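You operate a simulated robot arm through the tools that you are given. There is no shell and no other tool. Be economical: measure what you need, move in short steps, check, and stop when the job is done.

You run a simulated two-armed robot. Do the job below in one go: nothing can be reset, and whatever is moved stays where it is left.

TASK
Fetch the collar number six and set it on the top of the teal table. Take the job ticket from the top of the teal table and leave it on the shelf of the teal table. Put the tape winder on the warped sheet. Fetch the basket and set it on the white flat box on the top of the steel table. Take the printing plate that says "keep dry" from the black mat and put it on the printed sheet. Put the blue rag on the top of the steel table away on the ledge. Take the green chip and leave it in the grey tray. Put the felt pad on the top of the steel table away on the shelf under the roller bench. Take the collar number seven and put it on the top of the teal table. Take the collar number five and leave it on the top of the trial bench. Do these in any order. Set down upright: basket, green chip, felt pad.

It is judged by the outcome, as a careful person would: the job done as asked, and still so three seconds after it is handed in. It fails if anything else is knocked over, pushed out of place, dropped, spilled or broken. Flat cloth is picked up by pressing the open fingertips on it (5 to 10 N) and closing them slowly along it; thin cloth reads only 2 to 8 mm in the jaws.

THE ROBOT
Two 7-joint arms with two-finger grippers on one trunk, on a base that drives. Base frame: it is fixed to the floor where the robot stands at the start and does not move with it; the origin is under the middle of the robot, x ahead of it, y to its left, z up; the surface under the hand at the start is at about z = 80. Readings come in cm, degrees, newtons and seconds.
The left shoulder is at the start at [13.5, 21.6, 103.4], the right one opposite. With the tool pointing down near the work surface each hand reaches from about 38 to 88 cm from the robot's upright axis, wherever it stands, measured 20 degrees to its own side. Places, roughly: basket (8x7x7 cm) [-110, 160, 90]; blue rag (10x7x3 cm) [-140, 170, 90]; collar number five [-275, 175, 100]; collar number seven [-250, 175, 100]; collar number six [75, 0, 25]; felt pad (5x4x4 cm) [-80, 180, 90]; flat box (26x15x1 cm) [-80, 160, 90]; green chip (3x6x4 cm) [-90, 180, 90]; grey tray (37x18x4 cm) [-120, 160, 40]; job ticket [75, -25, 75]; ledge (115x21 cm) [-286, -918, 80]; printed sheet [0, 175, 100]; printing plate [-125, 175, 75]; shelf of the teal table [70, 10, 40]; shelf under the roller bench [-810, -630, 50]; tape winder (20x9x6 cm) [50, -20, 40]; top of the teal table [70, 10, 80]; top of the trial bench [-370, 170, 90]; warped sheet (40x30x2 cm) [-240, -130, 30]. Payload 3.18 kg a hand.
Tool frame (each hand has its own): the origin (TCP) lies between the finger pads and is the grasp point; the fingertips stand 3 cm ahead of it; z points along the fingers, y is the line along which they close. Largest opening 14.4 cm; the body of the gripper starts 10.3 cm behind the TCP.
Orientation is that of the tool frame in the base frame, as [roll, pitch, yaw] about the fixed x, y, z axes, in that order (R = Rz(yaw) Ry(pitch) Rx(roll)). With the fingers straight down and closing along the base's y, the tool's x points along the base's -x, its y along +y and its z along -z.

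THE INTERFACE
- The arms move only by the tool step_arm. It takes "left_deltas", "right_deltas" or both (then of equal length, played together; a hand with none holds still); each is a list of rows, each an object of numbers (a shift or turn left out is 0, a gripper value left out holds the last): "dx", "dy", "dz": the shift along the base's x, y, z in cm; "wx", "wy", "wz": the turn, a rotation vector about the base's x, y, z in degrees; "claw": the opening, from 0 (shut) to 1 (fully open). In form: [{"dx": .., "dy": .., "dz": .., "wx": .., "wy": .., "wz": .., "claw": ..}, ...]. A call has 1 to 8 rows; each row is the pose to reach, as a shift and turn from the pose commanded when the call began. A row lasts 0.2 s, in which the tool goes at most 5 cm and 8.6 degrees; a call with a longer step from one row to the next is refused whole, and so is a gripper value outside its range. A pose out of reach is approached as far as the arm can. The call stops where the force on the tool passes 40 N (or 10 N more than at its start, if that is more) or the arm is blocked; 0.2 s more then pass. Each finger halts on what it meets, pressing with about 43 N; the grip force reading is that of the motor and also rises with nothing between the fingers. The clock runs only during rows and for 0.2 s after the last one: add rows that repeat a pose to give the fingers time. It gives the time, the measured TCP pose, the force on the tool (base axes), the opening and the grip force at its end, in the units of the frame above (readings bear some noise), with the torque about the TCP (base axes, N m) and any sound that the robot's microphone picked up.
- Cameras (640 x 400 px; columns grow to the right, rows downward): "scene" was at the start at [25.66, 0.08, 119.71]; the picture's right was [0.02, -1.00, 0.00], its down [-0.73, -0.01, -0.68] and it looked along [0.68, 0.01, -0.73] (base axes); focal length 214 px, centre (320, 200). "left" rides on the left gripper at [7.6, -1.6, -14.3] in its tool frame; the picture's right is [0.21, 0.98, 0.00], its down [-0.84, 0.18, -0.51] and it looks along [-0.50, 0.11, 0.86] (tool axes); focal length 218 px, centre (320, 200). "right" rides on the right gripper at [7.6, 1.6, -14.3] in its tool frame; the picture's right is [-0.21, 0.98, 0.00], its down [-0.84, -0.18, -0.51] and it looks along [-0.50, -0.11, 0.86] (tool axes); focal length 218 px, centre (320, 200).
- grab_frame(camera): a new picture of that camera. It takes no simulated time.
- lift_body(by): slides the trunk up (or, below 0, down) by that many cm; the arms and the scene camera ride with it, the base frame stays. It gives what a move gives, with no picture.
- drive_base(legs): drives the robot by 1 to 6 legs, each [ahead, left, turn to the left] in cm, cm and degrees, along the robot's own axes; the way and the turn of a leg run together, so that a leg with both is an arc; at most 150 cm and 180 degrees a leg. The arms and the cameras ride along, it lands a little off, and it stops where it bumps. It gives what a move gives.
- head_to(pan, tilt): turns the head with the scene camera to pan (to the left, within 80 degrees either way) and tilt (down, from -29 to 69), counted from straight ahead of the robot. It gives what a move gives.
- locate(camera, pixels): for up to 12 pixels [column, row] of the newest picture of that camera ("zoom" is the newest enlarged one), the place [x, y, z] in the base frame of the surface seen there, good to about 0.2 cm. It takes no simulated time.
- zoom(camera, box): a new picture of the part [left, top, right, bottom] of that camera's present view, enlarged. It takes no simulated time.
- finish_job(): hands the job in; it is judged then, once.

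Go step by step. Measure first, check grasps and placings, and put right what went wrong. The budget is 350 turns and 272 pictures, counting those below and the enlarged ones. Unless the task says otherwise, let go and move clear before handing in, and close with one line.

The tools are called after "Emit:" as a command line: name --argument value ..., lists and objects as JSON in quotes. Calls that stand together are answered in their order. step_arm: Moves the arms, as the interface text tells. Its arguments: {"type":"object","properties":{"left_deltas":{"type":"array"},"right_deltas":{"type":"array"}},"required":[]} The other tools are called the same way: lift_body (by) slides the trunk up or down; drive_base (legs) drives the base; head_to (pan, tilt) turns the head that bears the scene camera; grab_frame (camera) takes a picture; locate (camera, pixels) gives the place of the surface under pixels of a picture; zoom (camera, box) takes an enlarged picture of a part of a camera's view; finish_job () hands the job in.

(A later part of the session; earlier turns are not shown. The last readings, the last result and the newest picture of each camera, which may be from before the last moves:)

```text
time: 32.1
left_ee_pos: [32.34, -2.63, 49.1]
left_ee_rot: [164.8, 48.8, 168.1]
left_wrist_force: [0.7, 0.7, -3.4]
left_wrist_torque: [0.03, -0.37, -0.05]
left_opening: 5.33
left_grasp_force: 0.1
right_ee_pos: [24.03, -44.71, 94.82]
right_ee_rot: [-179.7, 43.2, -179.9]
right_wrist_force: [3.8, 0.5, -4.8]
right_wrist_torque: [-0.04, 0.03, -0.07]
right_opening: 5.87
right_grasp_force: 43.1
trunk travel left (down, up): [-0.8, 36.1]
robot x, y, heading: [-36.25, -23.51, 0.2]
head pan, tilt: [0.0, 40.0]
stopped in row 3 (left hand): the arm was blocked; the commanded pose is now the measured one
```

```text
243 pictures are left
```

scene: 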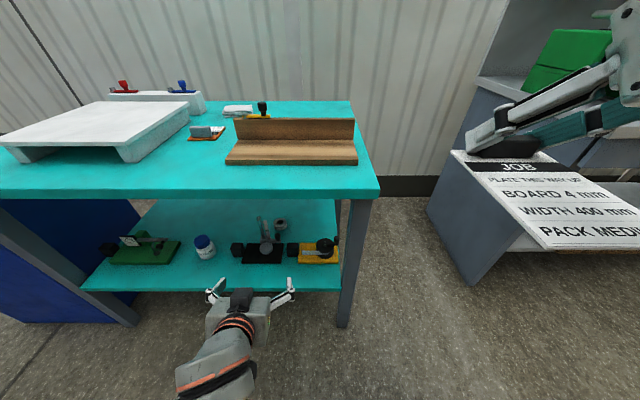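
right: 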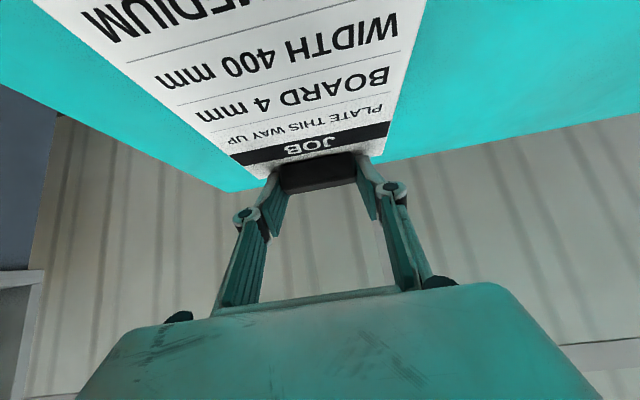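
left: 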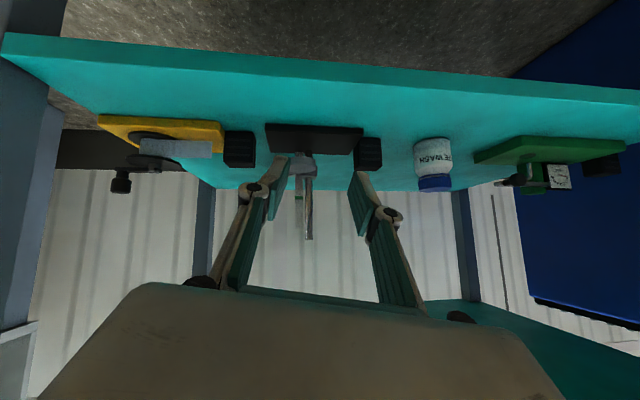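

The left arm is blocked by something near the body. I'll look down to see what it touches.

Emit:
head_to --pan 20 --tilt 66

Emit:
grab_frame --camera "scene"

```text
time: 33.0
left_ee_pos: [31.88, -2.88, 50.23]
left_ee_rot: [164.7, 49.8, 167.9]
left_wrist_force: [0.1, 0.4, 0.3]
left_wrist_torque: [-0.04, -0.01, -0.02]
left_opening: 5.32
left_grasp_force: 0.1
right_ee_pos: [22.99, -44.53, 96.65]
right_ee_rot: [-179.6, 44.9, -179.8]
right_wrist_force: [-0.9, 1.8, -0.9]
right_wrist_torque: [0.03, -0.03, -0.01]
right_opening: 5.86
right_grasp_force: 43.4
trunk travel left (down, up): [-0.8, 36.1]
robot x, y, heading: [-36.14, -23.33, 0.4]
head pan, tilt: [20.0, 66.0]
```

```text
242 pictures are left
```

scene: 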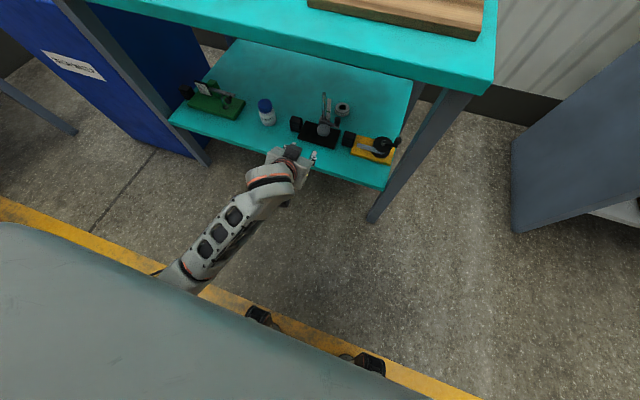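

The elbow hangs low against the base, so the trunk is too low. I'll raise it 11 cm to extend the arm instead.

Emit:
lift_body --by 11

Emit:
step_arm --left_deltas '[{"dy": -3, "wx": -6, "dz": 0, "wz": 3}, {"dy": -6, "wx": -10, "dz": -3, "wz": 7}, {"dy": -9, "wx": -10, "wz": 7, "dz": -6}, {"dy": -10, "wx": -10, "wz": 7, "dz": -9}, {"dy": -10, "wx": -10, "wz": 7, "dz": -9}]'

Emit:
grab_frame --camera "scene"

```text
time: 34.4
left_ee_pos: [31.62, -3.63, 61.49]
left_ee_rot: [165.1, 49.9, 168.0]
left_wrist_force: [0.3, 0.1, -0.5]
left_wrist_torque: [0.0, -0.05, -0.01]
left_opening: 5.32
left_grasp_force: 0.1
right_ee_pos: [22.9, -45.01, 107.52]
right_ee_rot: [179.9, 44.9, 179.8]
right_wrist_force: [0.4, 0.6, -1.2]
right_wrist_torque: [0.0, -0.01, 0.0]
right_opening: 5.88
right_grasp_force: 43.3
trunk travel left (down, up): [-11.8, 25.1]
robot x, y, heading: [-36.74, -23.19, 0.1]
head pan, tilt: [20.0, 66.0]
```

```text
time: 35.3
left_ee_pos: [32.42, -4.38, 53.96]
left_ee_rot: [167.8, 51.2, 178.6]
left_wrist_force: [0.1, 0.2, -0.2]
left_wrist_torque: [0.01, -0.02, 0.02]
left_opening: 5.32
left_grasp_force: 0.1
right_ee_pos: [22.76, -44.98, 107.71]
right_ee_rot: [179.9, 45.1, 179.9]
right_wrist_force: [-0.6, 0.2, -0.1]
right_wrist_torque: [-0.01, 0.0, -0.03]
right_opening: 5.84
right_grasp_force: 43.9
trunk travel left (down, up): [-11.8, 25.1]
robot x, y, heading: [-36.63, -23.35, 0.4]
head pan, tilt: [20.0, 66.0]
stopped in row 4 (left hand): the arm was blocked; the commanded pose is now the measured one
```

```text
241 pictures are left
```

scene: 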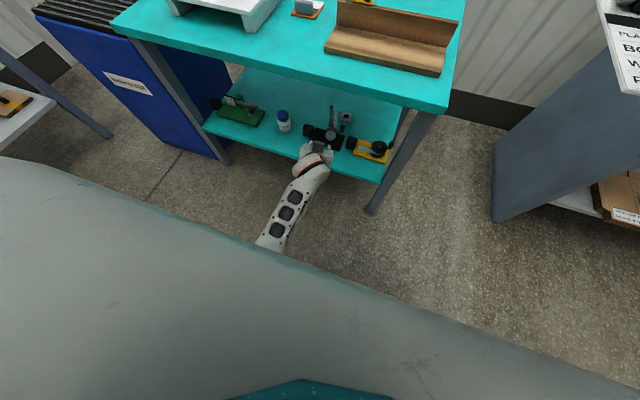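

The arm is blocked when reaching across the body. I'd rather turn the robot 20° right so the target is on the left arm's own side; first I check where the cabinet on the right starts.

Emit:
locate --camera "scene" --pixels '[[495, 220], [497, 130], [600, 215], [605, 10], [370, 213], [440, 105], [285, 220], [315, 155], [336, 150]]'

Emit:
head_to --pan -60 --tilt 35

Emit:
grab_frame --camera "scene"

```text
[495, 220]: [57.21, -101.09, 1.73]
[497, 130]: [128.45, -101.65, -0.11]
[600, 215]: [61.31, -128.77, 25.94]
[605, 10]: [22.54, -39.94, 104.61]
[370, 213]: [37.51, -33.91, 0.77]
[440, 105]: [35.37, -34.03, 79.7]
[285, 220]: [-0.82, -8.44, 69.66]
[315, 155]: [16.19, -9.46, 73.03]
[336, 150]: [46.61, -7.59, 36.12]
```

```text
time: 36.8
left_ee_pos: [32.44, -4.62, 54.14]
left_ee_rot: [167.7, 51.3, 178.5]
left_wrist_force: [-0.6, -0.1, 1.3]
left_wrist_torque: [0.02, -0.01, -0.01]
left_opening: 5.3
left_grasp_force: 0.0
right_ee_pos: [22.77, -45.14, 107.81]
right_ee_rot: [179.9, 45.0, 179.8]
right_wrist_force: [-0.5, 0.4, -1.1]
right_wrist_torque: [0.02, 0.02, 0.02]
right_opening: 5.88
right_grasp_force: 43.1
trunk travel left (down, up): [-11.8, 25.1]
robot x, y, heading: [-36.74, -23.02, -0.0]
head pan, tilt: [-60.0, 35.0]
```

```text
240 pictures are left
```

scene: 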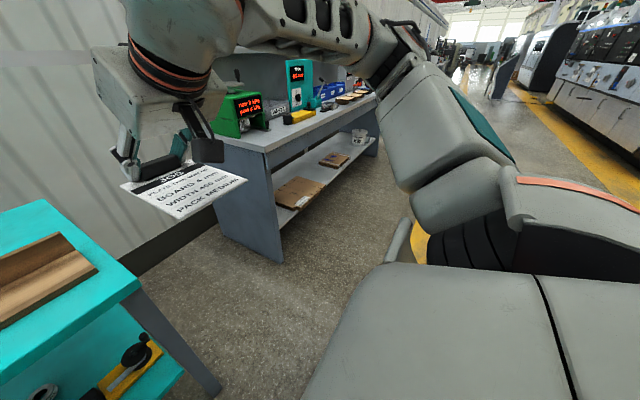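

There is a 66 cm wide corridor to the right (bench begins at y -101), so I'll pull the left hand back and drive 24 cm further right.

Emit:
step_arm --left_deltas '[{"dx": -3}, {"dx": -6, "dy": 2}]'

Emit:
drive_base --legs '[[0, -26, 0]]'

Emit:
head_to --pan 25 --tilt 55

```text
time: 37.4
left_ee_pos: [27.12, -1.0, 54.76]
left_ee_rot: [164.8, 52.2, 176.0]
left_wrist_force: [0.3, -1.0, 1.2]
left_wrist_torque: [-0.01, 0.01, 0.01]
left_opening: 5.34
left_grasp_force: 0.0
right_ee_pos: [22.7, -45.05, 107.79]
right_ee_rot: [179.9, 45.2, 179.8]
right_wrist_force: [0.0, 0.0, 0.3]
right_wrist_torque: [0.03, -0.01, 0.02]
right_opening: 5.87
right_grasp_force: 43.2
trunk travel left (down, up): [-11.8, 25.1]
robot x, y, heading: [-36.72, -23.37, -0.0]
head pan, tilt: [-60.0, 35.0]
```

```text
time: 40.3
left_ee_pos: [26.43, -27.77, 53.98]
left_ee_rot: [164.7, 51.3, 175.5]
left_wrist_force: [-0.5, 0.5, 0.5]
left_wrist_torque: [0.02, -0.02, -0.04]
left_opening: 5.33
left_grasp_force: 0.0
right_ee_pos: [22.69, -71.53, 107.75]
right_ee_rot: [179.9, 45.1, 179.7]
right_wrist_force: [0.5, 0.3, -0.5]
right_wrist_torque: [-0.01, -0.05, 0.03]
right_opening: 5.86
right_grasp_force: 43.0
trunk travel left (down, up): [-11.8, 25.1]
robot x, y, heading: [-36.71, -49.79, -0.1]
head pan, tilt: [-60.0, 35.0]
```

```text
time: 41.9
left_ee_pos: [26.47, -27.61, 54.05]
left_ee_rot: [164.4, 51.1, 175.1]
left_wrist_force: [0.2, -0.1, 0.3]
left_wrist_torque: [0.0, 0.0, 0.0]
left_opening: 5.31
left_grasp_force: 0.1
right_ee_pos: [22.69, -71.53, 107.71]
right_ee_rot: [179.9, 45.1, 179.6]
right_wrist_force: [0.5, 0.4, -0.9]
right_wrist_torque: [-0.02, 0.0, 0.03]
right_opening: 5.88
right_grasp_force: 42.8
trunk travel left (down, up): [-11.8, 25.1]
robot x, y, heading: [-36.85, -49.54, -0.2]
head pan, tilt: [25.0, 55.0]
```

I'll straighten the left hand and bring it in front of the handle.

Emit:
step_arm --left_deltas '[{"wx": -5, "wz": -3.6, "wy": 2.5, "dy": 3}, {"wx": -9.7, "wz": -7.2, "wy": 5, "dy": 6}, {"wx": -9.7, "wz": -7.2, "wy": 5, "dy": 10}, {"wx": -9.7, "wz": -7.2, "wy": 5, "dy": 14.6}, {"wx": -9.7, "wz": -7.2, "wy": 5, "dy": 14.6, "dx": 4}, {"wx": -9.7, "wz": -7.2, "wy": 5, "dy": 14.6, "dx": 8.5, "dz": -1}, {"wx": -9.7, "wz": -7.2, "wy": 5, "dy": 14.6, "dx": 9, "dz": -2}]'

Emit:
grab_frame --camera "left"

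```text
time: 43.5
left_ee_pos: [35.67, -13.16, 51.94]
left_ee_rot: [179.9, 46.6, 179.7]
left_wrist_force: [-0.1, -0.3, 0.2]
left_wrist_torque: [0.01, -0.02, 0.02]
left_opening: 5.33
left_grasp_force: 0.0
right_ee_pos: [22.5, -71.63, 107.8]
right_ee_rot: [179.9, 45.1, 179.6]
right_wrist_force: [-0.9, 0.6, -0.5]
right_wrist_torque: [-0.01, 0.02, -0.03]
right_opening: 5.86
right_grasp_force: 42.4
trunk travel left (down, up): [-11.8, 25.1]
robot x, y, heading: [-36.7, -49.51, -0.0]
head pan, tilt: [25.0, 55.0]
```

```text
239 pictures are left
```

left: 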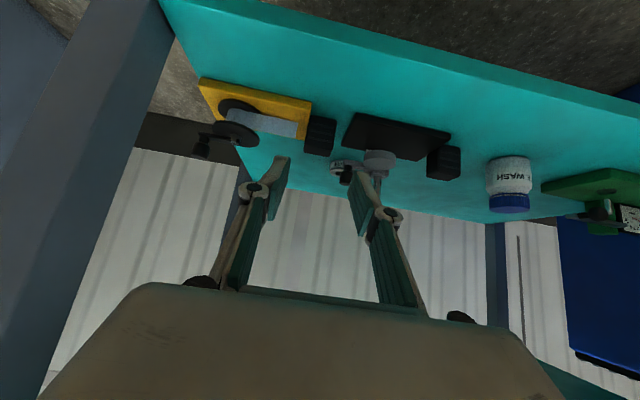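

Now it moves freely. I'll zoom on the winder handle and measure again.

Emit:
zoom --camera "left" --box '[190, 70, 350, 170]'

Emit:
locate --camera "zoom" --pixels '[[462, 190], [575, 200], [458, 310], [575, 330], [430, 205], [430, 260], [415, 240], [480, 140], [645, 210], [520, 325], [350, 230], [300, 180]]'

```text
4.00 times, centred on (270, 120) of left
```

zoom: 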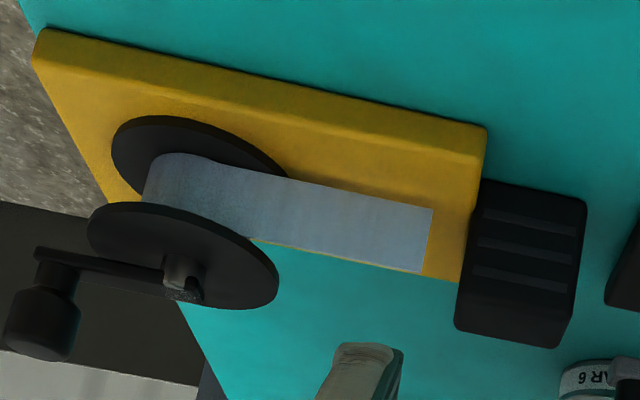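

```text
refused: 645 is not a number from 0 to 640
```

Emit:
locate --camera "zoom" --pixels '[[476, 195], [575, 200], [465, 315], [555, 345], [430, 205], [422, 265], [415, 240], [480, 140], [635, 250], [520, 325], [350, 230], [455, 200]]'

```text
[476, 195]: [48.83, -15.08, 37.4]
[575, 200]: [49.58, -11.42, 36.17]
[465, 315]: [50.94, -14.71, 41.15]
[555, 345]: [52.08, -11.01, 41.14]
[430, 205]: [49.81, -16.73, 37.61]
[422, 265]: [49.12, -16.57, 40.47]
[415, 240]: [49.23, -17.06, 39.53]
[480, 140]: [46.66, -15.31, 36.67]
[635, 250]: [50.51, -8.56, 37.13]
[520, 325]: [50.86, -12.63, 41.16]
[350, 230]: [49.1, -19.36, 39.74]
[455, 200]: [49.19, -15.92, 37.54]
```

Strip ends at y -16.6 (x 49.1), handle y -15.1 to -10.9. I'll approach along the finger axis to TCP [49.9, -13.0, 41] and check contact.

Emit:
step_arm --left_deltas '[{"dx": 3, "dy": 0.1, "dz": -2}, {"dx": 6, "dy": 0.15, "dz": -4}, {"dx": 8.4, "dy": 0.15, "dz": -5.4}, {"dx": 10, "dy": 0.15, "dz": -7}, {"dx": 12, "dy": 0.15, "dz": -9}, {"dx": 13.2, "dy": 0.15, "dz": -10}]'

Emit:
grab_frame --camera "left"

```text
time: 44.9
left_ee_pos: [48.54, -12.86, 42.0]
left_ee_rot: [179.7, 46.7, 179.6]
left_wrist_force: [0.2, 0.4, 0.0]
left_wrist_torque: [0.02, -0.01, -0.01]
left_opening: 5.33
left_grasp_force: 0.1
right_ee_pos: [22.52, -71.64, 107.79]
right_ee_rot: [179.9, 45.1, 179.6]
right_wrist_force: [0.9, 0.2, -0.7]
right_wrist_torque: [0.02, 0.0, 0.02]
right_opening: 5.87
right_grasp_force: 43.2
trunk travel left (down, up): [-11.8, 25.1]
robot x, y, heading: [-36.93, -49.39, 0.1]
head pan, tilt: [25.0, 55.0]
```

```text
237 pictures are left
```

left: 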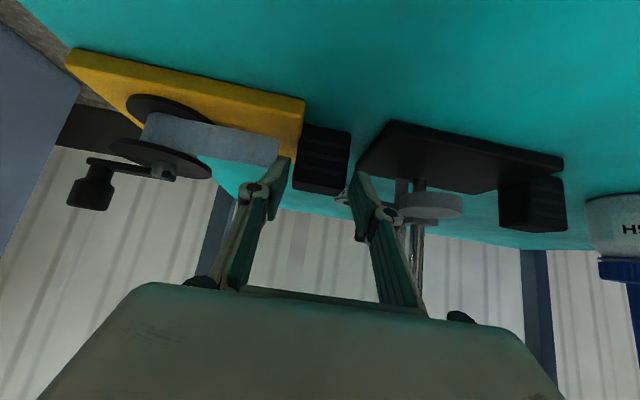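

The fingertips straddle the handle (tips at (283,160) and (357,178)). I'll go the last bit and close.

Emit:
step_arm --left_deltas '[{"dx": 0.8, "dy": -0.1, "dz": -0.5}, {"dx": 1.5, "dy": -0.1, "dz": -1}, {"dx": 1.5, "dy": -0.1, "dz": -1, "claw": 0.25}, {"dx": 1.5, "dy": -0.1, "dz": -1, "claw": 0.1}, {"dx": 1.5, "dy": -0.1, "dz": -1, "claw": 0.1}]'

Emit:
step_arm --left_deltas '[{"dz": 0.7}, {"dz": 1.5}, {"dz": 1.5}]'

Emit:
grab_frame --camera "left"

```text
time: 46.1
left_ee_pos: [49.43, -13.11, 41.68]
left_ee_rot: [179.8, 46.8, 179.8]
left_wrist_force: [0.6, 3.5, 4.6]
left_wrist_torque: [0.17, 0.12, 0.01]
left_opening: 4.35
left_grasp_force: 43.0
left hand out of reach, approached as far as the arm can: row 2, 3, 4, 5
right_ee_pos: [22.59, -71.7, 107.83]
right_ee_rot: [179.9, 45.1, 179.5]
right_wrist_force: [-0.6, 0.2, 0.2]
right_wrist_torque: [-0.02, 0.0, 0.0]
right_opening: 5.86
right_grasp_force: 42.8
trunk travel left (down, up): [-11.8, 25.1]
robot x, y, heading: [-36.81, -49.72, 0.0]
head pan, tilt: [25.0, 55.0]
```

```text
time: 46.9
left_ee_pos: [49.32, -13.16, 42.96]
left_ee_rot: [179.9, 46.5, 179.7]
left_wrist_force: [0.2, 0.4, -3.7]
left_wrist_torque: [0.29, 0.06, 0.01]
left_opening: 4.35
left_grasp_force: 42.8
right_ee_pos: [22.71, -71.58, 107.62]
right_ee_rot: [179.8, 45.0, 179.6]
right_wrist_force: [-0.5, 0.4, -1.5]
right_wrist_torque: [-0.02, -0.01, 0.0]
right_opening: 5.89
right_grasp_force: 42.7
trunk travel left (down, up): [-11.8, 25.1]
robot x, y, heading: [-36.64, -49.61, -0.3]
head pan, tilt: [25.0, 55.0]
```

```text
236 pictures are left
```

left: 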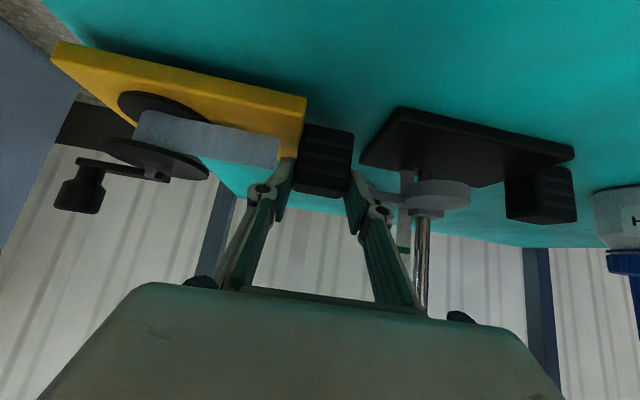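

The winder is off the shelf (about 4 N, level). I'll lift a bit more, draw it back out, shifting left to clear the table leg.

Emit:
step_arm --left_deltas '[{"dz": 1.5}, {"dz": 3}, {"dz": 3.5, "dx": -3}, {"dz": 3.5, "dx": -6, "dy": 1.5}, {"dz": 3.5, "dx": -10, "dy": 3}, {"dz": 3.5, "dx": -14, "dy": 3}, {"dz": 3.5, "dx": -18, "dy": 3}, {"dz": 3.5, "dx": -21, "dy": 3}]'

Emit:
grab_frame --camera "left"

Emit:
grab_frame --camera "scene"

```text
time: 48.7
left_ee_pos: [28.4, -10.23, 46.47]
left_ee_rot: [179.8, 46.6, 179.7]
left_wrist_force: [1.0, -0.4, -2.6]
left_wrist_torque: [0.28, 0.09, 0.0]
left_opening: 4.35
left_grasp_force: 43.4
right_ee_pos: [22.54, -71.52, 107.8]
right_ee_rot: [179.9, 45.1, 179.6]
right_wrist_force: [-0.1, -0.3, 0.1]
right_wrist_torque: [0.03, -0.04, 0.01]
right_opening: 5.85
right_grasp_force: 43.1
trunk travel left (down, up): [-11.8, 25.1]
robot x, y, heading: [-36.57, -49.58, 0.1]
head pan, tilt: [25.0, 55.0]
```

```text
235 pictures are left
```

left: 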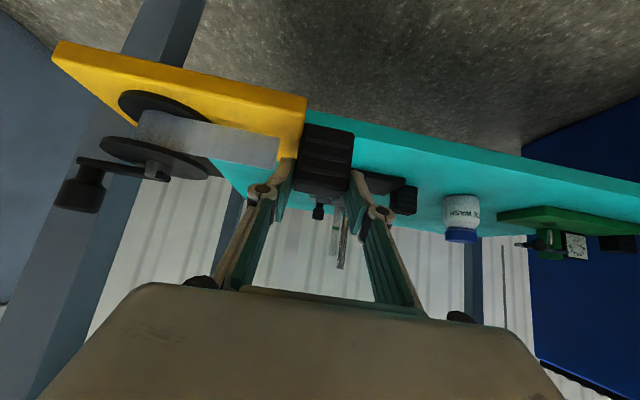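

```text
234 pictures are left
```

scene: 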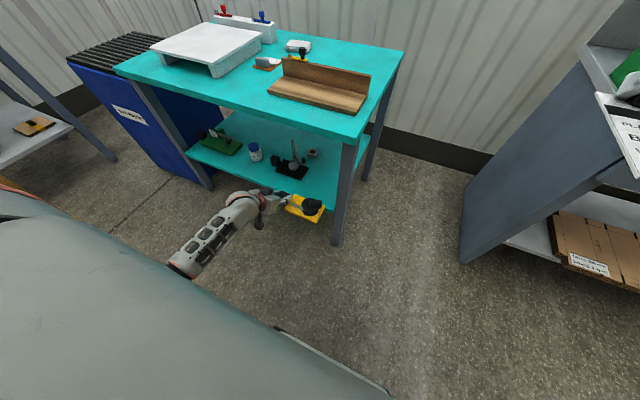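

The winder is securely held. I'll back off 12 cm and raise the left hand with it to above table height.

Emit:
drive_base --legs '[[-14, 0, 0]]'

Emit:
step_arm --left_deltas '[{"dz": 5}, {"dz": 10}, {"dz": 15}, {"dz": 20}, {"dz": 25}, {"dz": 30}, {"dz": 35}, {"dz": 40}]'

Emit:
step_arm --left_deltas '[{"dz": 5}, {"dz": 10}, {"dz": 14}]'

```text
time: 50.0
left_ee_pos: [14.57, -10.12, 46.42]
left_ee_rot: [179.8, 46.7, 179.8]
left_wrist_force: [0.2, -0.1, -2.8]
left_wrist_torque: [0.32, 0.05, 0.0]
left_opening: 4.35
left_grasp_force: 43.5
right_ee_pos: [8.8, -71.52, 107.83]
right_ee_rot: [180.0, 45.1, 179.7]
right_wrist_force: [-0.2, -0.2, 0.4]
right_wrist_torque: [0.01, 0.0, 0.0]
right_opening: 5.86
right_grasp_force: 43.0
trunk travel left (down, up): [-11.8, 25.1]
robot x, y, heading: [-50.58, -49.73, -0.1]
head pan, tilt: [25.0, 55.0]
```

```text
time: 51.8
left_ee_pos: [14.43, -10.4, 86.5]
left_ee_rot: [179.8, 46.6, 179.6]
left_wrist_force: [-0.6, 0.0, -2.7]
left_wrist_torque: [0.33, 0.03, -0.03]
left_opening: 4.35
left_grasp_force: 42.9
right_ee_pos: [8.71, -71.51, 107.67]
right_ee_rot: [179.9, 45.1, 179.5]
right_wrist_force: [-0.4, 0.7, -1.1]
right_wrist_torque: [0.01, -0.04, 0.01]
right_opening: 5.85
right_grasp_force: 42.7
trunk travel left (down, up): [-11.8, 25.1]
robot x, y, heading: [-50.73, -49.53, -0.0]
head pan, tilt: [25.0, 55.0]
```

```text
time: 52.6
left_ee_pos: [14.31, -10.34, 100.46]
left_ee_rot: [179.9, 46.6, 179.8]
left_wrist_force: [0.2, -0.4, -3.0]
left_wrist_torque: [0.26, 0.05, 0.01]
left_opening: 4.36
left_grasp_force: 43.4
right_ee_pos: [8.82, -71.56, 107.85]
right_ee_rot: [179.9, 45.0, 179.6]
right_wrist_force: [0.2, -0.1, -1.3]
right_wrist_torque: [-0.01, -0.02, 0.03]
right_opening: 5.86
right_grasp_force: 42.7
trunk travel left (down, up): [-11.8, 25.1]
robot x, y, heading: [-50.09, -49.76, -0.3]
head pan, tilt: [25.0, 55.0]
```

I'll slide left 57 cm so that the right arm works on its own side, then lower the ticket in front of the table.

Emit:
drive_base --legs '[[0, 57, 0]]'

Emit:
step_arm --right_deltas '[{"dz": -5}, {"dz": -10}, {"dz": -15}, {"dz": -20}, {"dz": -25}, {"dz": -30}, {"dz": -35}, {"dz": -40}]'

Emit:
step_arm --right_deltas '[{"dz": -5, "dy": -1}, {"dz": -10, "dy": -3}, {"dz": -15, "dy": -5}, {"dz": -19, "dy": -6}]'

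Emit:
grab_frame --camera "scene"

Emit:
grab_frame --camera "right"

```text
time: 58.2
left_ee_pos: [14.9, 47.1, 100.25]
left_ee_rot: [179.8, 46.6, 179.5]
left_wrist_force: [0.5, 0.3, -3.7]
left_wrist_torque: [0.28, 0.06, -0.02]
left_opening: 4.35
left_grasp_force: 42.7
right_ee_pos: [8.94, -14.1, 107.81]
right_ee_rot: [179.9, 45.1, 179.4]
right_wrist_force: [-0.2, 0.7, 0.2]
right_wrist_torque: [0.03, 0.01, 0.01]
right_opening: 5.88
right_grasp_force: 43.0
trunk travel left (down, up): [-11.8, 25.1]
robot x, y, heading: [-50.21, 7.79, -0.0]
head pan, tilt: [25.0, 55.0]
```

```text
time: 60.0
left_ee_pos: [14.95, 46.97, 100.27]
left_ee_rot: [179.7, 46.7, 179.5]
left_wrist_force: [-0.1, -1.0, -2.3]
left_wrist_torque: [0.37, 0.09, 0.05]
left_opening: 4.3
left_grasp_force: 42.8
right_ee_pos: [12.56, -10.25, 72.16]
right_ee_rot: [-178.9, 42.6, 179.3]
right_wrist_force: [-0.1, -0.8, -1.1]
right_wrist_torque: [0.05, -0.08, 0.04]
right_opening: 5.84
right_grasp_force: 42.7
right hand out of reach, approached as far as the arm can: row 6, 7, 8
trunk travel left (down, up): [-11.8, 25.1]
robot x, y, heading: [-49.98, 8.08, -0.6]
head pan, tilt: [25.0, 55.0]
```

```text
refused: row 1 steps farther than a row can; nothing moved
```

```text
233 pictures are left
```

scene: 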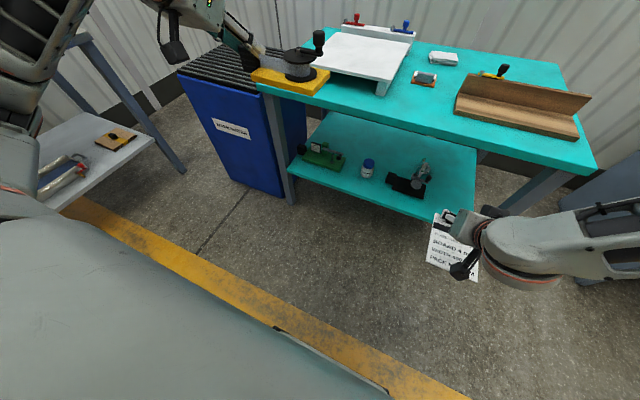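

```text
232 pictures are left
```

right: 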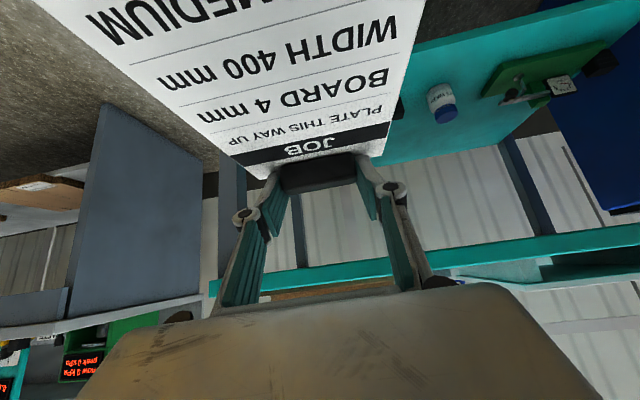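

At this close range the right arm can't go lower, so I'll swing it outward to the right and forward a bit before lowering.

Emit:
step_arm --right_deltas '[{"dy": -3, "dx": 1}, {"dy": -7, "dx": 2, "wy": -2.4}, {"dy": -11, "dx": 3, "wy": -2.4}, {"dy": -15, "dx": 4, "wy": -2.4, "wx": -1}, {"dy": -15, "dx": 5, "dz": -4, "wy": -2.4, "wx": -1}, {"dy": -15, "dx": 5, "dz": -8, "wy": -2.4, "wx": -1}, {"dy": -15, "dx": 5, "dz": -12, "wy": -2.4, "wx": -1}, {"dy": -15, "dx": 5, "dz": -16, "wy": -2.4, "wx": -1}]'

```text
time: 61.8
left_ee_pos: [14.86, 47.18, 100.33]
left_ee_rot: [179.8, 46.7, 179.5]
left_wrist_force: [0.0, 0.3, -3.0]
left_wrist_torque: [0.29, 0.08, 0.0]
left_opening: 4.34
left_grasp_force: 43.1
right_ee_pos: [17.22, -26.38, 72.73]
right_ee_rot: [175.0, 44.2, 178.3]
right_wrist_force: [-0.8, -0.2, -0.9]
right_wrist_torque: [0.01, -0.02, 0.02]
right_opening: 5.87
right_grasp_force: 42.1
right hand out of reach, approached as far as the arm can: row 1, 2, 3, 4, 5, 6, 7, 8
trunk travel left (down, up): [-11.8, 25.1]
robot x, y, heading: [-50.36, 8.03, -0.6]
head pan, tilt: [25.0, 55.0]
```

Still limited. I'll go back up, extend further forward, and lower from there.

Emit:
step_arm --right_deltas '[{"dz": 5, "wx": 5}, {"dz": 10, "wx": 5}, {"dz": 15, "wx": 5}, {"dz": 15, "dx": 4, "wx": 5}, {"dz": 15, "dx": 8, "wx": 5}]'

Emit:
step_arm --right_deltas '[{"dz": -4}, {"dz": -8}, {"dz": -12}, {"dz": -16}, {"dz": -20}, {"dz": -24}, {"dz": -28}, {"dz": -32}]'

```text
time: 63.0
left_ee_pos: [14.81, 47.19, 100.13]
left_ee_rot: [179.8, 46.5, 179.6]
left_wrist_force: [0.1, -0.7, -3.2]
left_wrist_torque: [0.32, 0.07, -0.02]
left_opening: 4.36
left_grasp_force: 43.2
right_ee_pos: [25.49, -26.68, 87.94]
right_ee_rot: [168.1, 43.8, 173.5]
right_wrist_force: [-0.3, 0.1, -0.5]
right_wrist_torque: [0.01, -0.03, -0.01]
right_opening: 5.86
right_grasp_force: 42.7
trunk travel left (down, up): [-11.8, 25.1]
robot x, y, heading: [-50.07, 8.05, -0.2]
head pan, tilt: [25.0, 55.0]
```

```text
time: 64.8
left_ee_pos: [14.88, 47.14, 100.27]
left_ee_rot: [179.7, 46.6, 179.5]
left_wrist_force: [0.1, -0.1, -3.2]
left_wrist_torque: [0.31, 0.06, 0.01]
left_opening: 4.34
left_grasp_force: 43.5
right_ee_pos: [25.3, -26.85, 55.71]
right_ee_rot: [168.1, 43.9, 173.5]
right_wrist_force: [-0.5, -0.3, 0.2]
right_wrist_torque: [0.0, -0.02, 0.01]
right_opening: 5.85
right_grasp_force: 43.2
trunk travel left (down, up): [-11.8, 25.1]
robot x, y, heading: [-50.34, 7.88, -0.5]
head pan, tilt: [25.0, 55.0]
```

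It moves freely at this extension. I'll square the hand up, lower to 44 cm and centre on y -20.

Emit:
step_arm --right_deltas '[{"wx": -4, "wz": -1, "dz": -4, "dy": 2}, {"wx": -8.5, "wz": -1.8, "dz": -8, "dy": 4}, {"wx": -8.5, "wz": -1.8, "dz": -11.5, "dy": 6.5}, {"wx": -8.5, "wz": -1.8, "dz": -11.5, "dy": 6.5}]'

Emit:
grab_frame --camera "right"

Emit:
head_to --pan -5 --tilt 50

Emit:
grab_frame --camera "scene"

```text
time: 65.8
left_ee_pos: [14.83, 47.22, 100.47]
left_ee_rot: [179.8, 46.6, 179.5]
left_wrist_force: [-0.2, -0.2, -2.6]
left_wrist_torque: [0.3, 0.1, -0.01]
left_opening: 4.34
left_grasp_force: 43.0
right_ee_pos: [24.31, -25.07, 51.89]
right_ee_rot: [167.9, 45.9, 177.2]
right_wrist_force: [0.1, 0.2, -0.2]
right_wrist_torque: [0.01, -0.01, 0.01]
right_opening: 5.88
right_grasp_force: 42.6
right hand out of reach, approached as far as the arm can: row 1, 2, 3, 4
trunk travel left (down, up): [-11.8, 25.1]
robot x, y, heading: [-50.16, 8.09, -0.2]
head pan, tilt: [25.0, 55.0]
```

```text
231 pictures are left
```

right: 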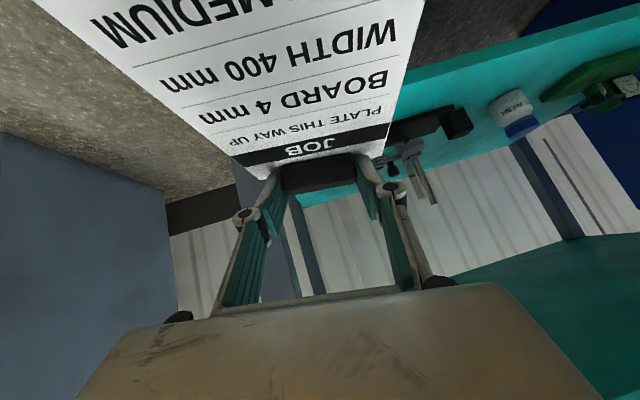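

```text
time: 66.7
left_ee_pos: [14.81, 47.1, 100.41]
left_ee_rot: [179.8, 46.5, 179.5]
left_wrist_force: [0.5, -0.2, -3.2]
left_wrist_torque: [0.31, 0.06, 0.03]
left_opening: 4.33
left_grasp_force: 43.1
right_ee_pos: [24.3, -25.07, 51.92]
right_ee_rot: [167.9, 45.9, 177.1]
right_wrist_force: [0.1, 0.3, 0.0]
right_wrist_torque: [0.01, -0.02, -0.02]
right_opening: 5.85
right_grasp_force: 43.3
trunk travel left (down, up): [-11.8, 25.1]
robot x, y, heading: [-50.55, 7.98, -0.5]
head pan, tilt: [-5.0, 50.0]
```

```text
230 pictures are left
```

scene: 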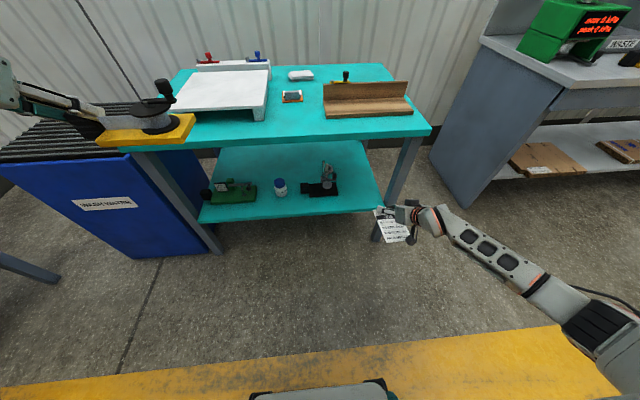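

The wrist frees up with more extension. I'll shift the base left 6 cm to clear the table leg, then extend forward into the shelf space while squaring the hand.

Emit:
drive_base --legs '[[0, 6, 0]]'

Emit:
step_arm --right_deltas '[{"dx": 4}, {"dx": 7, "wx": -4}, {"dx": 10, "wx": -8, "dz": -1}, {"dx": 13, "wx": -12, "dz": -3}, {"dx": 14, "wx": -12, "dz": -5}]'

Emit:
grab_frame --camera "right"

```text
time: 67.9
left_ee_pos: [14.85, 53.18, 100.35]
left_ee_rot: [179.8, 46.6, 179.7]
left_wrist_force: [0.1, 0.5, -3.1]
left_wrist_torque: [0.3, 0.05, -0.02]
left_opening: 4.36
left_grasp_force: 43.3
right_ee_pos: [24.43, -19.02, 51.89]
right_ee_rot: [167.9, 45.9, 177.1]
right_wrist_force: [0.0, -0.5, -0.9]
right_wrist_torque: [-0.03, -0.01, -0.01]
right_opening: 5.89
right_grasp_force: 43.6
trunk travel left (down, up): [-11.8, 25.1]
robot x, y, heading: [-50.26, 13.68, -0.3]
head pan, tilt: [-5.0, 50.0]
```

```text
time: 69.1
left_ee_pos: [14.82, 53.04, 100.3]
left_ee_rot: [179.8, 46.6, 179.6]
left_wrist_force: [-0.3, 0.8, -3.8]
left_wrist_torque: [0.27, 0.03, -0.04]
left_opening: 4.34
left_grasp_force: 42.7
right_ee_pos: [38.43, -19.33, 46.8]
right_ee_rot: [-174.9, 45.3, -170.4]
right_wrist_force: [0.1, -0.6, -1.0]
right_wrist_torque: [-0.02, -0.02, 0.01]
right_opening: 5.87
right_grasp_force: 43.0
trunk travel left (down, up): [-11.8, 25.1]
robot x, y, heading: [-50.53, 14.04, -0.1]
head pan, tilt: [-5.0, 50.0]
```

```text
229 pictures are left
```

right: 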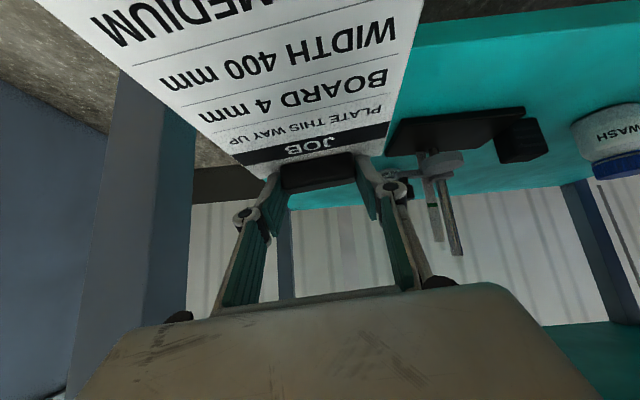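

Nearly square now. I'll trim the orientation, drive ahead 20 cm with the arm drawn back 5 cm, above the free shelf area.

Emit:
step_arm --right_deltas '[{"wx": 3.6, "wz": -6, "dz": -1}, {"wx": 3.6, "wz": -6, "dx": -3, "dz": -1}, {"wx": 3.6, "wz": -6, "dx": -5, "dz": -1, "dy": -1}, {"wx": 3.6, "wz": -6, "dx": -5, "dz": -1, "dy": -1}]'

Emit:
drive_base --legs '[[20, 0, 0]]'

Emit:
grab_frame --camera "scene"

Emit:
grab_frame --camera "right"

```text
time: 70.1
left_ee_pos: [14.79, 53.01, 100.5]
left_ee_rot: [179.8, 46.5, 179.6]
left_wrist_force: [0.1, 0.3, -3.3]
left_wrist_torque: [0.27, 0.09, -0.01]
left_opening: 4.34
left_grasp_force: 43.2
right_ee_pos: [35.3, -19.3, 45.91]
right_ee_rot: [179.9, 45.5, 179.9]
right_wrist_force: [0.4, 0.0, -0.2]
right_wrist_torque: [-0.03, 0.04, -0.03]
right_opening: 5.84
right_grasp_force: 43.2
right hand out of reach, approached as far as the arm can: row 3, 4
trunk travel left (down, up): [-11.8, 25.1]
robot x, y, heading: [-50.1, 14.03, -0.3]
head pan, tilt: [-5.0, 50.0]
```

```text
time: 71.7
left_ee_pos: [34.93, 52.87, 100.27]
left_ee_rot: [179.7, 46.6, 179.5]
left_wrist_force: [0.2, -0.3, -3.8]
left_wrist_torque: [0.35, 0.07, 0.01]
left_opening: 4.37
left_grasp_force: 43.0
right_ee_pos: [55.2, -19.57, 45.92]
right_ee_rot: [179.9, 45.5, 179.7]
right_wrist_force: [0.0, -0.3, -1.3]
right_wrist_torque: [-0.03, -0.05, -0.04]
right_opening: 5.88
right_grasp_force: 43.3
trunk travel left (down, up): [-11.8, 25.1]
robot x, y, heading: [-30.47, 13.65, -0.4]
head pan, tilt: [-5.0, 50.0]
```

```text
228 pictures are left
```

scene: 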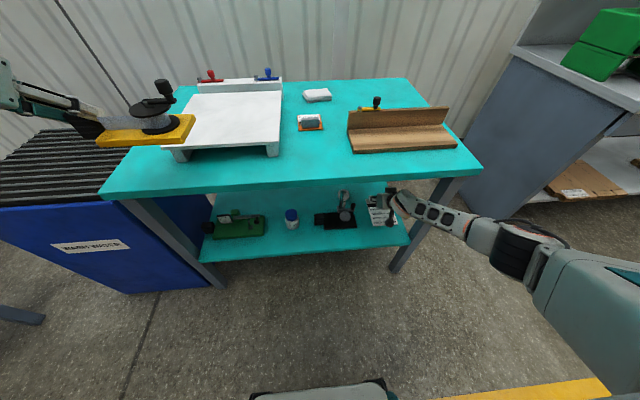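

```text
227 pictures are left
```

right: 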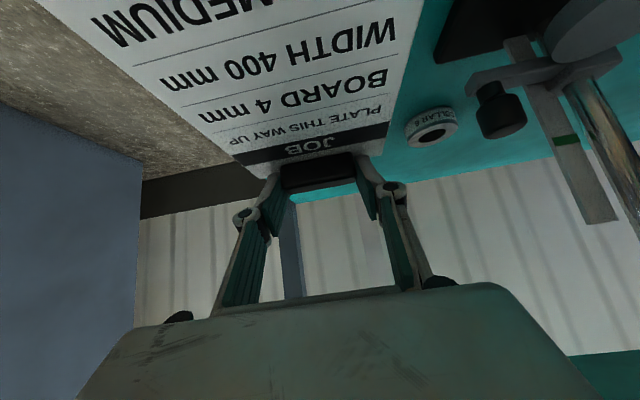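

The collar at (432,127) is clearly "COLLAR 6", and the ticket hangs over the empty area. I'll lower it to the shelf.

Emit:
step_arm --right_deltas '[{"dz": -3}, {"dz": -5}, {"dz": -6}, {"dz": -6.5}, {"dz": -6.5}]'

Emit:
grab_frame --camera "right"

```text
time: 72.9
left_ee_pos: [34.89, 52.88, 100.39]
left_ee_rot: [179.8, 46.6, 179.5]
left_wrist_force: [-0.2, -0.6, -2.7]
left_wrist_torque: [0.32, 0.07, 0.0]
left_opening: 4.36
left_grasp_force: 43.0
right_ee_pos: [54.5, -19.54, 39.99]
right_ee_rot: [179.9, 45.6, 179.7]
right_wrist_force: [-0.1, 0.2, 0.3]
right_wrist_torque: [-0.01, -0.01, 0.01]
right_opening: 5.87
right_grasp_force: 43.1
right hand out of reach, approached as far as the arm can: row 3, 4, 5
trunk travel left (down, up): [-11.8, 25.1]
robot x, y, heading: [-30.58, 13.62, -0.4]
head pan, tilt: [-5.0, 50.0]
```

```text
226 pictures are left
```

right: 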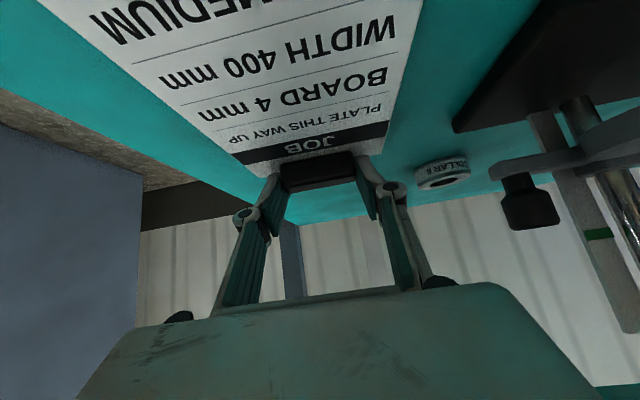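

Arm limit reached 0.7 cm above the shelf; I'll lower the trunk by 0.8 cm to touch down.

Emit:
lift_body --by -0.8

```text
time: 73.5
left_ee_pos: [34.83, 52.91, 99.42]
left_ee_rot: [179.8, 46.6, 179.4]
left_wrist_force: [0.6, 0.6, -3.1]
left_wrist_torque: [0.27, 0.1, -0.03]
left_opening: 4.35
left_grasp_force: 42.6
right_ee_pos: [54.53, -19.44, 39.28]
right_ee_rot: [179.6, 45.6, 179.5]
right_wrist_force: [-0.7, 2.5, 8.3]
right_wrist_torque: [0.61, 0.29, -0.1]
right_opening: 5.87
right_grasp_force: 43.1
trunk travel left (down, up): [-11.0, 25.9]
robot x, y, heading: [-30.15, 13.76, -0.4]
head pan, tilt: [-5.0, 50.0]
```

Touchdown at 8 N. I'll open slightly, then back out along the finger direction.

Emit:
step_arm --right_deltas '[{"claw": 0.5}, {"claw": 0.55}, {"dx": -1.5, "dz": 1.5}, {"dx": -3.5, "dz": 3.5}, {"dx": -6, "dz": 6}]'

Emit:
grab_frame --camera "right"

```text
time: 74.7
left_ee_pos: [34.88, 52.9, 99.59]
left_ee_rot: [179.7, 46.7, 179.5]
left_wrist_force: [-0.4, 0.7, -2.8]
left_wrist_torque: [0.32, 0.06, -0.01]
left_opening: 4.35
left_grasp_force: 42.9
right_ee_pos: [54.51, -19.57, 39.15]
right_ee_rot: [179.9, 45.3, 179.7]
right_wrist_force: [0.0, -0.1, 0.6]
right_wrist_torque: [-0.05, 0.0, -0.06]
right_opening: 7.94
right_grasp_force: 0.6
right hand out of reach, approached as far as the arm can: row 3, 4, 5
trunk travel left (down, up): [-11.0, 25.9]
robot x, y, heading: [-30.16, 13.17, -0.3]
head pan, tilt: [-5.0, 50.0]
```

```text
225 pictures are left
```

right: 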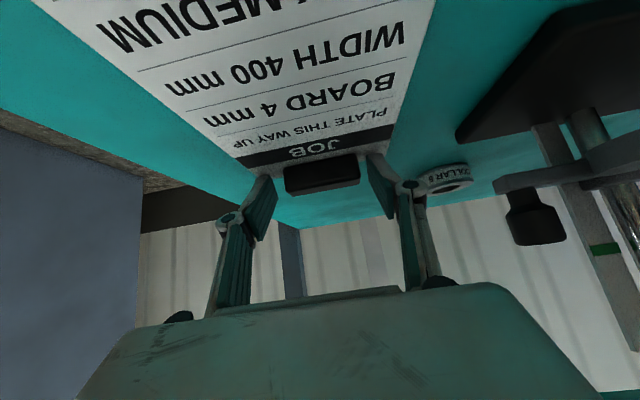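

The ticket is released and flat. I'll raise the hand and measure the collar and the obstacles near it.

Emit:
locate --camera "right" --pixels '[[445, 172], [462, 183], [450, 190], [470, 175], [425, 175], [535, 200], [610, 220], [500, 190], [560, 150], [465, 130]]'

Emit:
step_arm --right_deltas '[{"dz": 2}, {"dz": 5}, {"dz": 8}]'

Emit:
grab_frame --camera "right"

```text
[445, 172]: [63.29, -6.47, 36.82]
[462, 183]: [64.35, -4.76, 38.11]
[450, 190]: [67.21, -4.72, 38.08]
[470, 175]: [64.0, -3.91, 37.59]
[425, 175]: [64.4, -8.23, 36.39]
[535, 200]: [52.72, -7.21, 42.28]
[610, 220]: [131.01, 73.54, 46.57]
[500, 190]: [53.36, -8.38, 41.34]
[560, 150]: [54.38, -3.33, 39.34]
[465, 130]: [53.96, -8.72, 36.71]
```

```text
time: 75.5
left_ee_pos: [34.85, 52.96, 99.71]
left_ee_rot: [179.8, 46.7, 179.5]
left_wrist_force: [-0.8, 1.1, -3.1]
left_wrist_torque: [0.28, 0.04, -0.06]
left_opening: 4.36
left_grasp_force: 43.6
right_ee_pos: [54.6, -21.42, 47.22]
right_ee_rot: [179.9, 45.2, 179.8]
right_wrist_force: [0.1, 0.6, 0.2]
right_wrist_torque: [0.01, -0.06, -0.01]
right_opening: 7.91
right_grasp_force: 0.1
right hand out of reach, approached as far as the arm can: row 2, 3
trunk travel left (down, up): [-11.0, 25.9]
robot x, y, heading: [-30.08, 13.64, -0.3]
head pan, tilt: [-5.0, 50.0]
```

```text
224 pictures are left
```

right: 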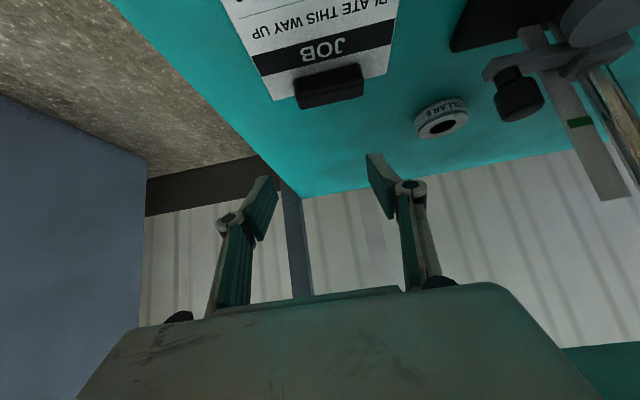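

I'll measure the collar outline and the black device's post from this view.

Emit:
zoom --camera "right" --box '[400, 20, 640, 210]'

Emit:
locate --camera "right" --pixels '[[415, 122], [468, 115], [440, 105], [440, 136], [455, 133], [425, 132], [605, 192], [585, 130], [632, 150], [520, 105], [345, 85], [275, 97]]'

```text
2.11 times, centred on (520, 115) of right
```

zoom: 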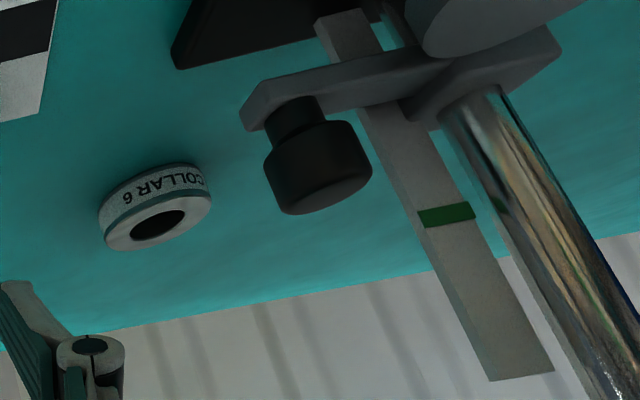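

```text
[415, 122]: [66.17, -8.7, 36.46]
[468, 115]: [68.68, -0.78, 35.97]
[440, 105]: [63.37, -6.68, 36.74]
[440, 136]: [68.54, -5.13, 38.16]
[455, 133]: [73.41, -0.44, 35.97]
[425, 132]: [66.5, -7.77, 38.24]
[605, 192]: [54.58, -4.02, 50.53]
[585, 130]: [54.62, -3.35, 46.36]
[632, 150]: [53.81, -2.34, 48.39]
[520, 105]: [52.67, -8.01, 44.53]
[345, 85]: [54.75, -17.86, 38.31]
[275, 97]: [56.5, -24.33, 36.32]
```

Collar centre is about [66.0, -6.1], diameter 5.2, top 38.2; the device post at [54.5, -3.5] stands 51 high. I'll raise the hand, shift left, then turn the hand 40° so it passes right of the post.

Emit:
step_arm --right_deltas '[{"dz": 2}, {"dz": 4}, {"dz": 5}]'

Emit:
drive_base --legs '[[0, 8, 0]]'

Emit:
step_arm --right_deltas '[{"wz": 8, "dx": 0.5}, {"wz": 16, "dx": 1}, {"wz": 24, "dx": 1.5}, {"wz": 32, "dx": 2}, {"wz": 40, "dx": 2}]'

Emit:
grab_frame --camera "right"

Emit:
grab_frame --camera "scene"

```text
time: 76.3
left_ee_pos: [34.81, 52.8, 99.53]
left_ee_rot: [179.8, 46.6, 179.6]
left_wrist_force: [1.2, -0.3, -3.8]
left_wrist_torque: [0.3, 0.05, 0.0]
left_opening: 4.33
left_grasp_force: 43.0
right_ee_pos: [54.71, -21.64, 51.92]
right_ee_rot: [180.0, 45.5, 179.6]
right_wrist_force: [-0.3, -0.6, 0.5]
right_wrist_torque: [0.0, 0.0, 0.0]
right_opening: 7.93
right_grasp_force: 0.0
trunk travel left (down, up): [-11.0, 25.9]
robot x, y, heading: [-30.21, 13.84, -0.5]
head pan, tilt: [-5.0, 50.0]
```

```text
time: 77.7
left_ee_pos: [34.84, 60.97, 99.54]
left_ee_rot: [179.7, 46.6, 179.5]
left_wrist_force: [0.0, 0.2, -3.5]
left_wrist_torque: [0.3, 0.06, -0.05]
left_opening: 4.33
left_grasp_force: 43.2
right_ee_pos: [54.71, -13.52, 51.97]
right_ee_rot: [179.9, 45.5, 179.7]
right_wrist_force: [-0.3, 0.3, -0.3]
right_wrist_torque: [-0.04, -0.01, -0.01]
right_opening: 7.93
right_grasp_force: 0.0
trunk travel left (down, up): [-11.0, 25.9]
robot x, y, heading: [-30.08, 21.66, -0.2]
head pan, tilt: [-5.0, 50.0]
```

```text
time: 79.1
left_ee_pos: [34.99, 60.46, 99.86]
left_ee_rot: [179.6, 46.8, 179.1]
left_wrist_force: [0.7, 0.6, -3.2]
left_wrist_torque: [0.32, 0.06, 0.03]
left_opening: 4.34
left_grasp_force: 43.0
right_ee_pos: [53.47, -13.5, 48.56]
right_ee_rot: [176.5, 43.3, -142.7]
right_wrist_force: [0.8, 0.4, 0.0]
right_wrist_torque: [0.03, -0.01, -0.01]
right_opening: 7.93
right_grasp_force: 0.2
trunk travel left (down, up): [-11.0, 25.9]
robot x, y, heading: [-30.33, 21.99, -0.6]
head pan, tilt: [-5.0, 50.0]
stopped in row 5 (right hand): the arm was blocked; the commanded pose is now the measured one
```

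```text
222 pictures are left
```

right: 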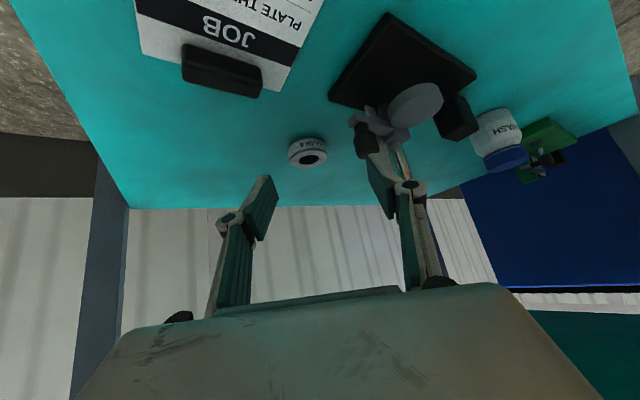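

```text
221 pictures are left
```

scene: 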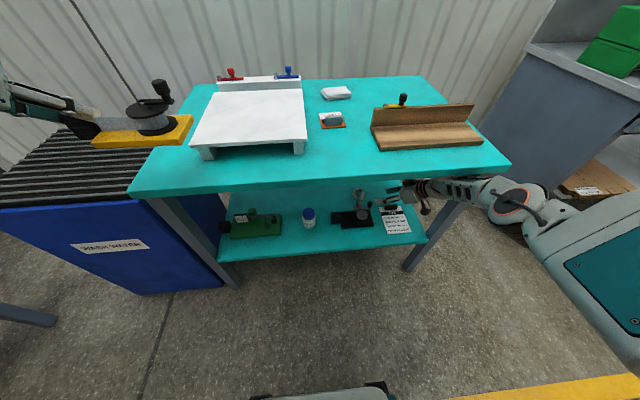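

The forearm met the table leg during the turn. I'll undo the turn and back out, then approach the collar through the open right end of the table instead.

Emit:
step_arm --right_deltas '[{"wz": -8, "dz": 0.5}, {"wz": -16, "dz": 1}, {"wz": -24, "dz": 2}, {"wz": -32, "dz": 3}, {"wz": -37, "dz": 3}]' --left_deltas '[{"dz": 1}, {"dz": 3}, {"dz": 5}, {"dz": 7}, {"dz": 8}]'

Emit:
drive_base --legs '[[-40, 0, 0]]'

Emit:
head_to --pan 0 --tilt 40

Emit:
grab_frame --camera "scene"

```text
time: 80.3
left_ee_pos: [34.79, 60.51, 107.77]
left_ee_rot: [179.7, 46.7, 179.0]
left_wrist_force: [-0.8, -0.9, -3.3]
left_wrist_torque: [0.29, 0.04, 0.02]
left_opening: 4.34
left_grasp_force: 43.1
right_ee_pos: [54.45, -13.74, 52.35]
right_ee_rot: [177.2, 43.8, -179.4]
right_wrist_force: [-0.1, 0.0, 0.5]
right_wrist_torque: [-0.01, 0.02, -0.03]
right_opening: 7.94
right_grasp_force: 0.0
trunk travel left (down, up): [-11.0, 25.9]
robot x, y, heading: [-30.3, 21.5, -0.7]
head pan, tilt: [-5.0, 50.0]
```

```text
time: 82.8
left_ee_pos: [-4.57, 60.89, 107.54]
left_ee_rot: [179.8, 46.5, 179.0]
left_wrist_force: [-0.5, -0.1, -2.3]
left_wrist_torque: [0.28, 0.05, 0.0]
left_opening: 4.36
left_grasp_force: 43.3
right_ee_pos: [14.5, -13.46, 52.01]
right_ee_rot: [177.0, 43.6, -179.6]
right_wrist_force: [0.2, -0.8, 0.2]
right_wrist_torque: [0.03, 0.01, 0.01]
right_opening: 7.91
right_grasp_force: 0.1
trunk travel left (down, up): [-11.0, 25.9]
robot x, y, heading: [-69.81, 22.41, -0.9]
head pan, tilt: [-5.0, 50.0]
```

```text
time: 83.5
left_ee_pos: [-4.72, 60.9, 107.66]
left_ee_rot: [179.8, 46.6, 179.0]
left_wrist_force: [0.1, -0.8, -3.7]
left_wrist_torque: [0.31, 0.06, -0.01]
left_opening: 4.34
left_grasp_force: 43.3
right_ee_pos: [14.35, -13.45, 51.96]
right_ee_rot: [177.0, 43.5, -179.6]
right_wrist_force: [-0.4, -0.4, 0.4]
right_wrist_torque: [-0.01, 0.02, 0.01]
right_opening: 7.93
right_grasp_force: 0.1
trunk travel left (down, up): [-11.0, 25.9]
robot x, y, heading: [-69.65, 22.34, -0.9]
head pan, tilt: [0.0, 40.0]
```

```text
220 pictures are left
```

scene: 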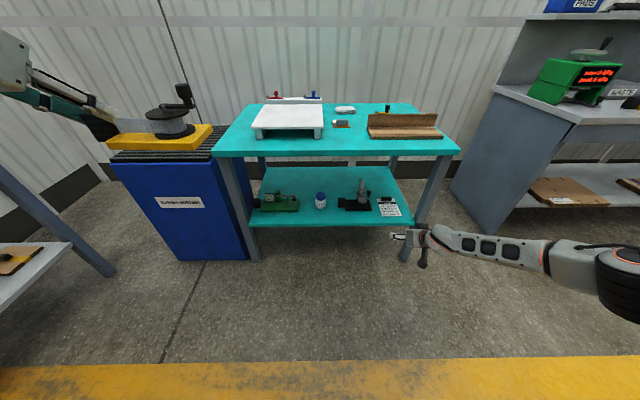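

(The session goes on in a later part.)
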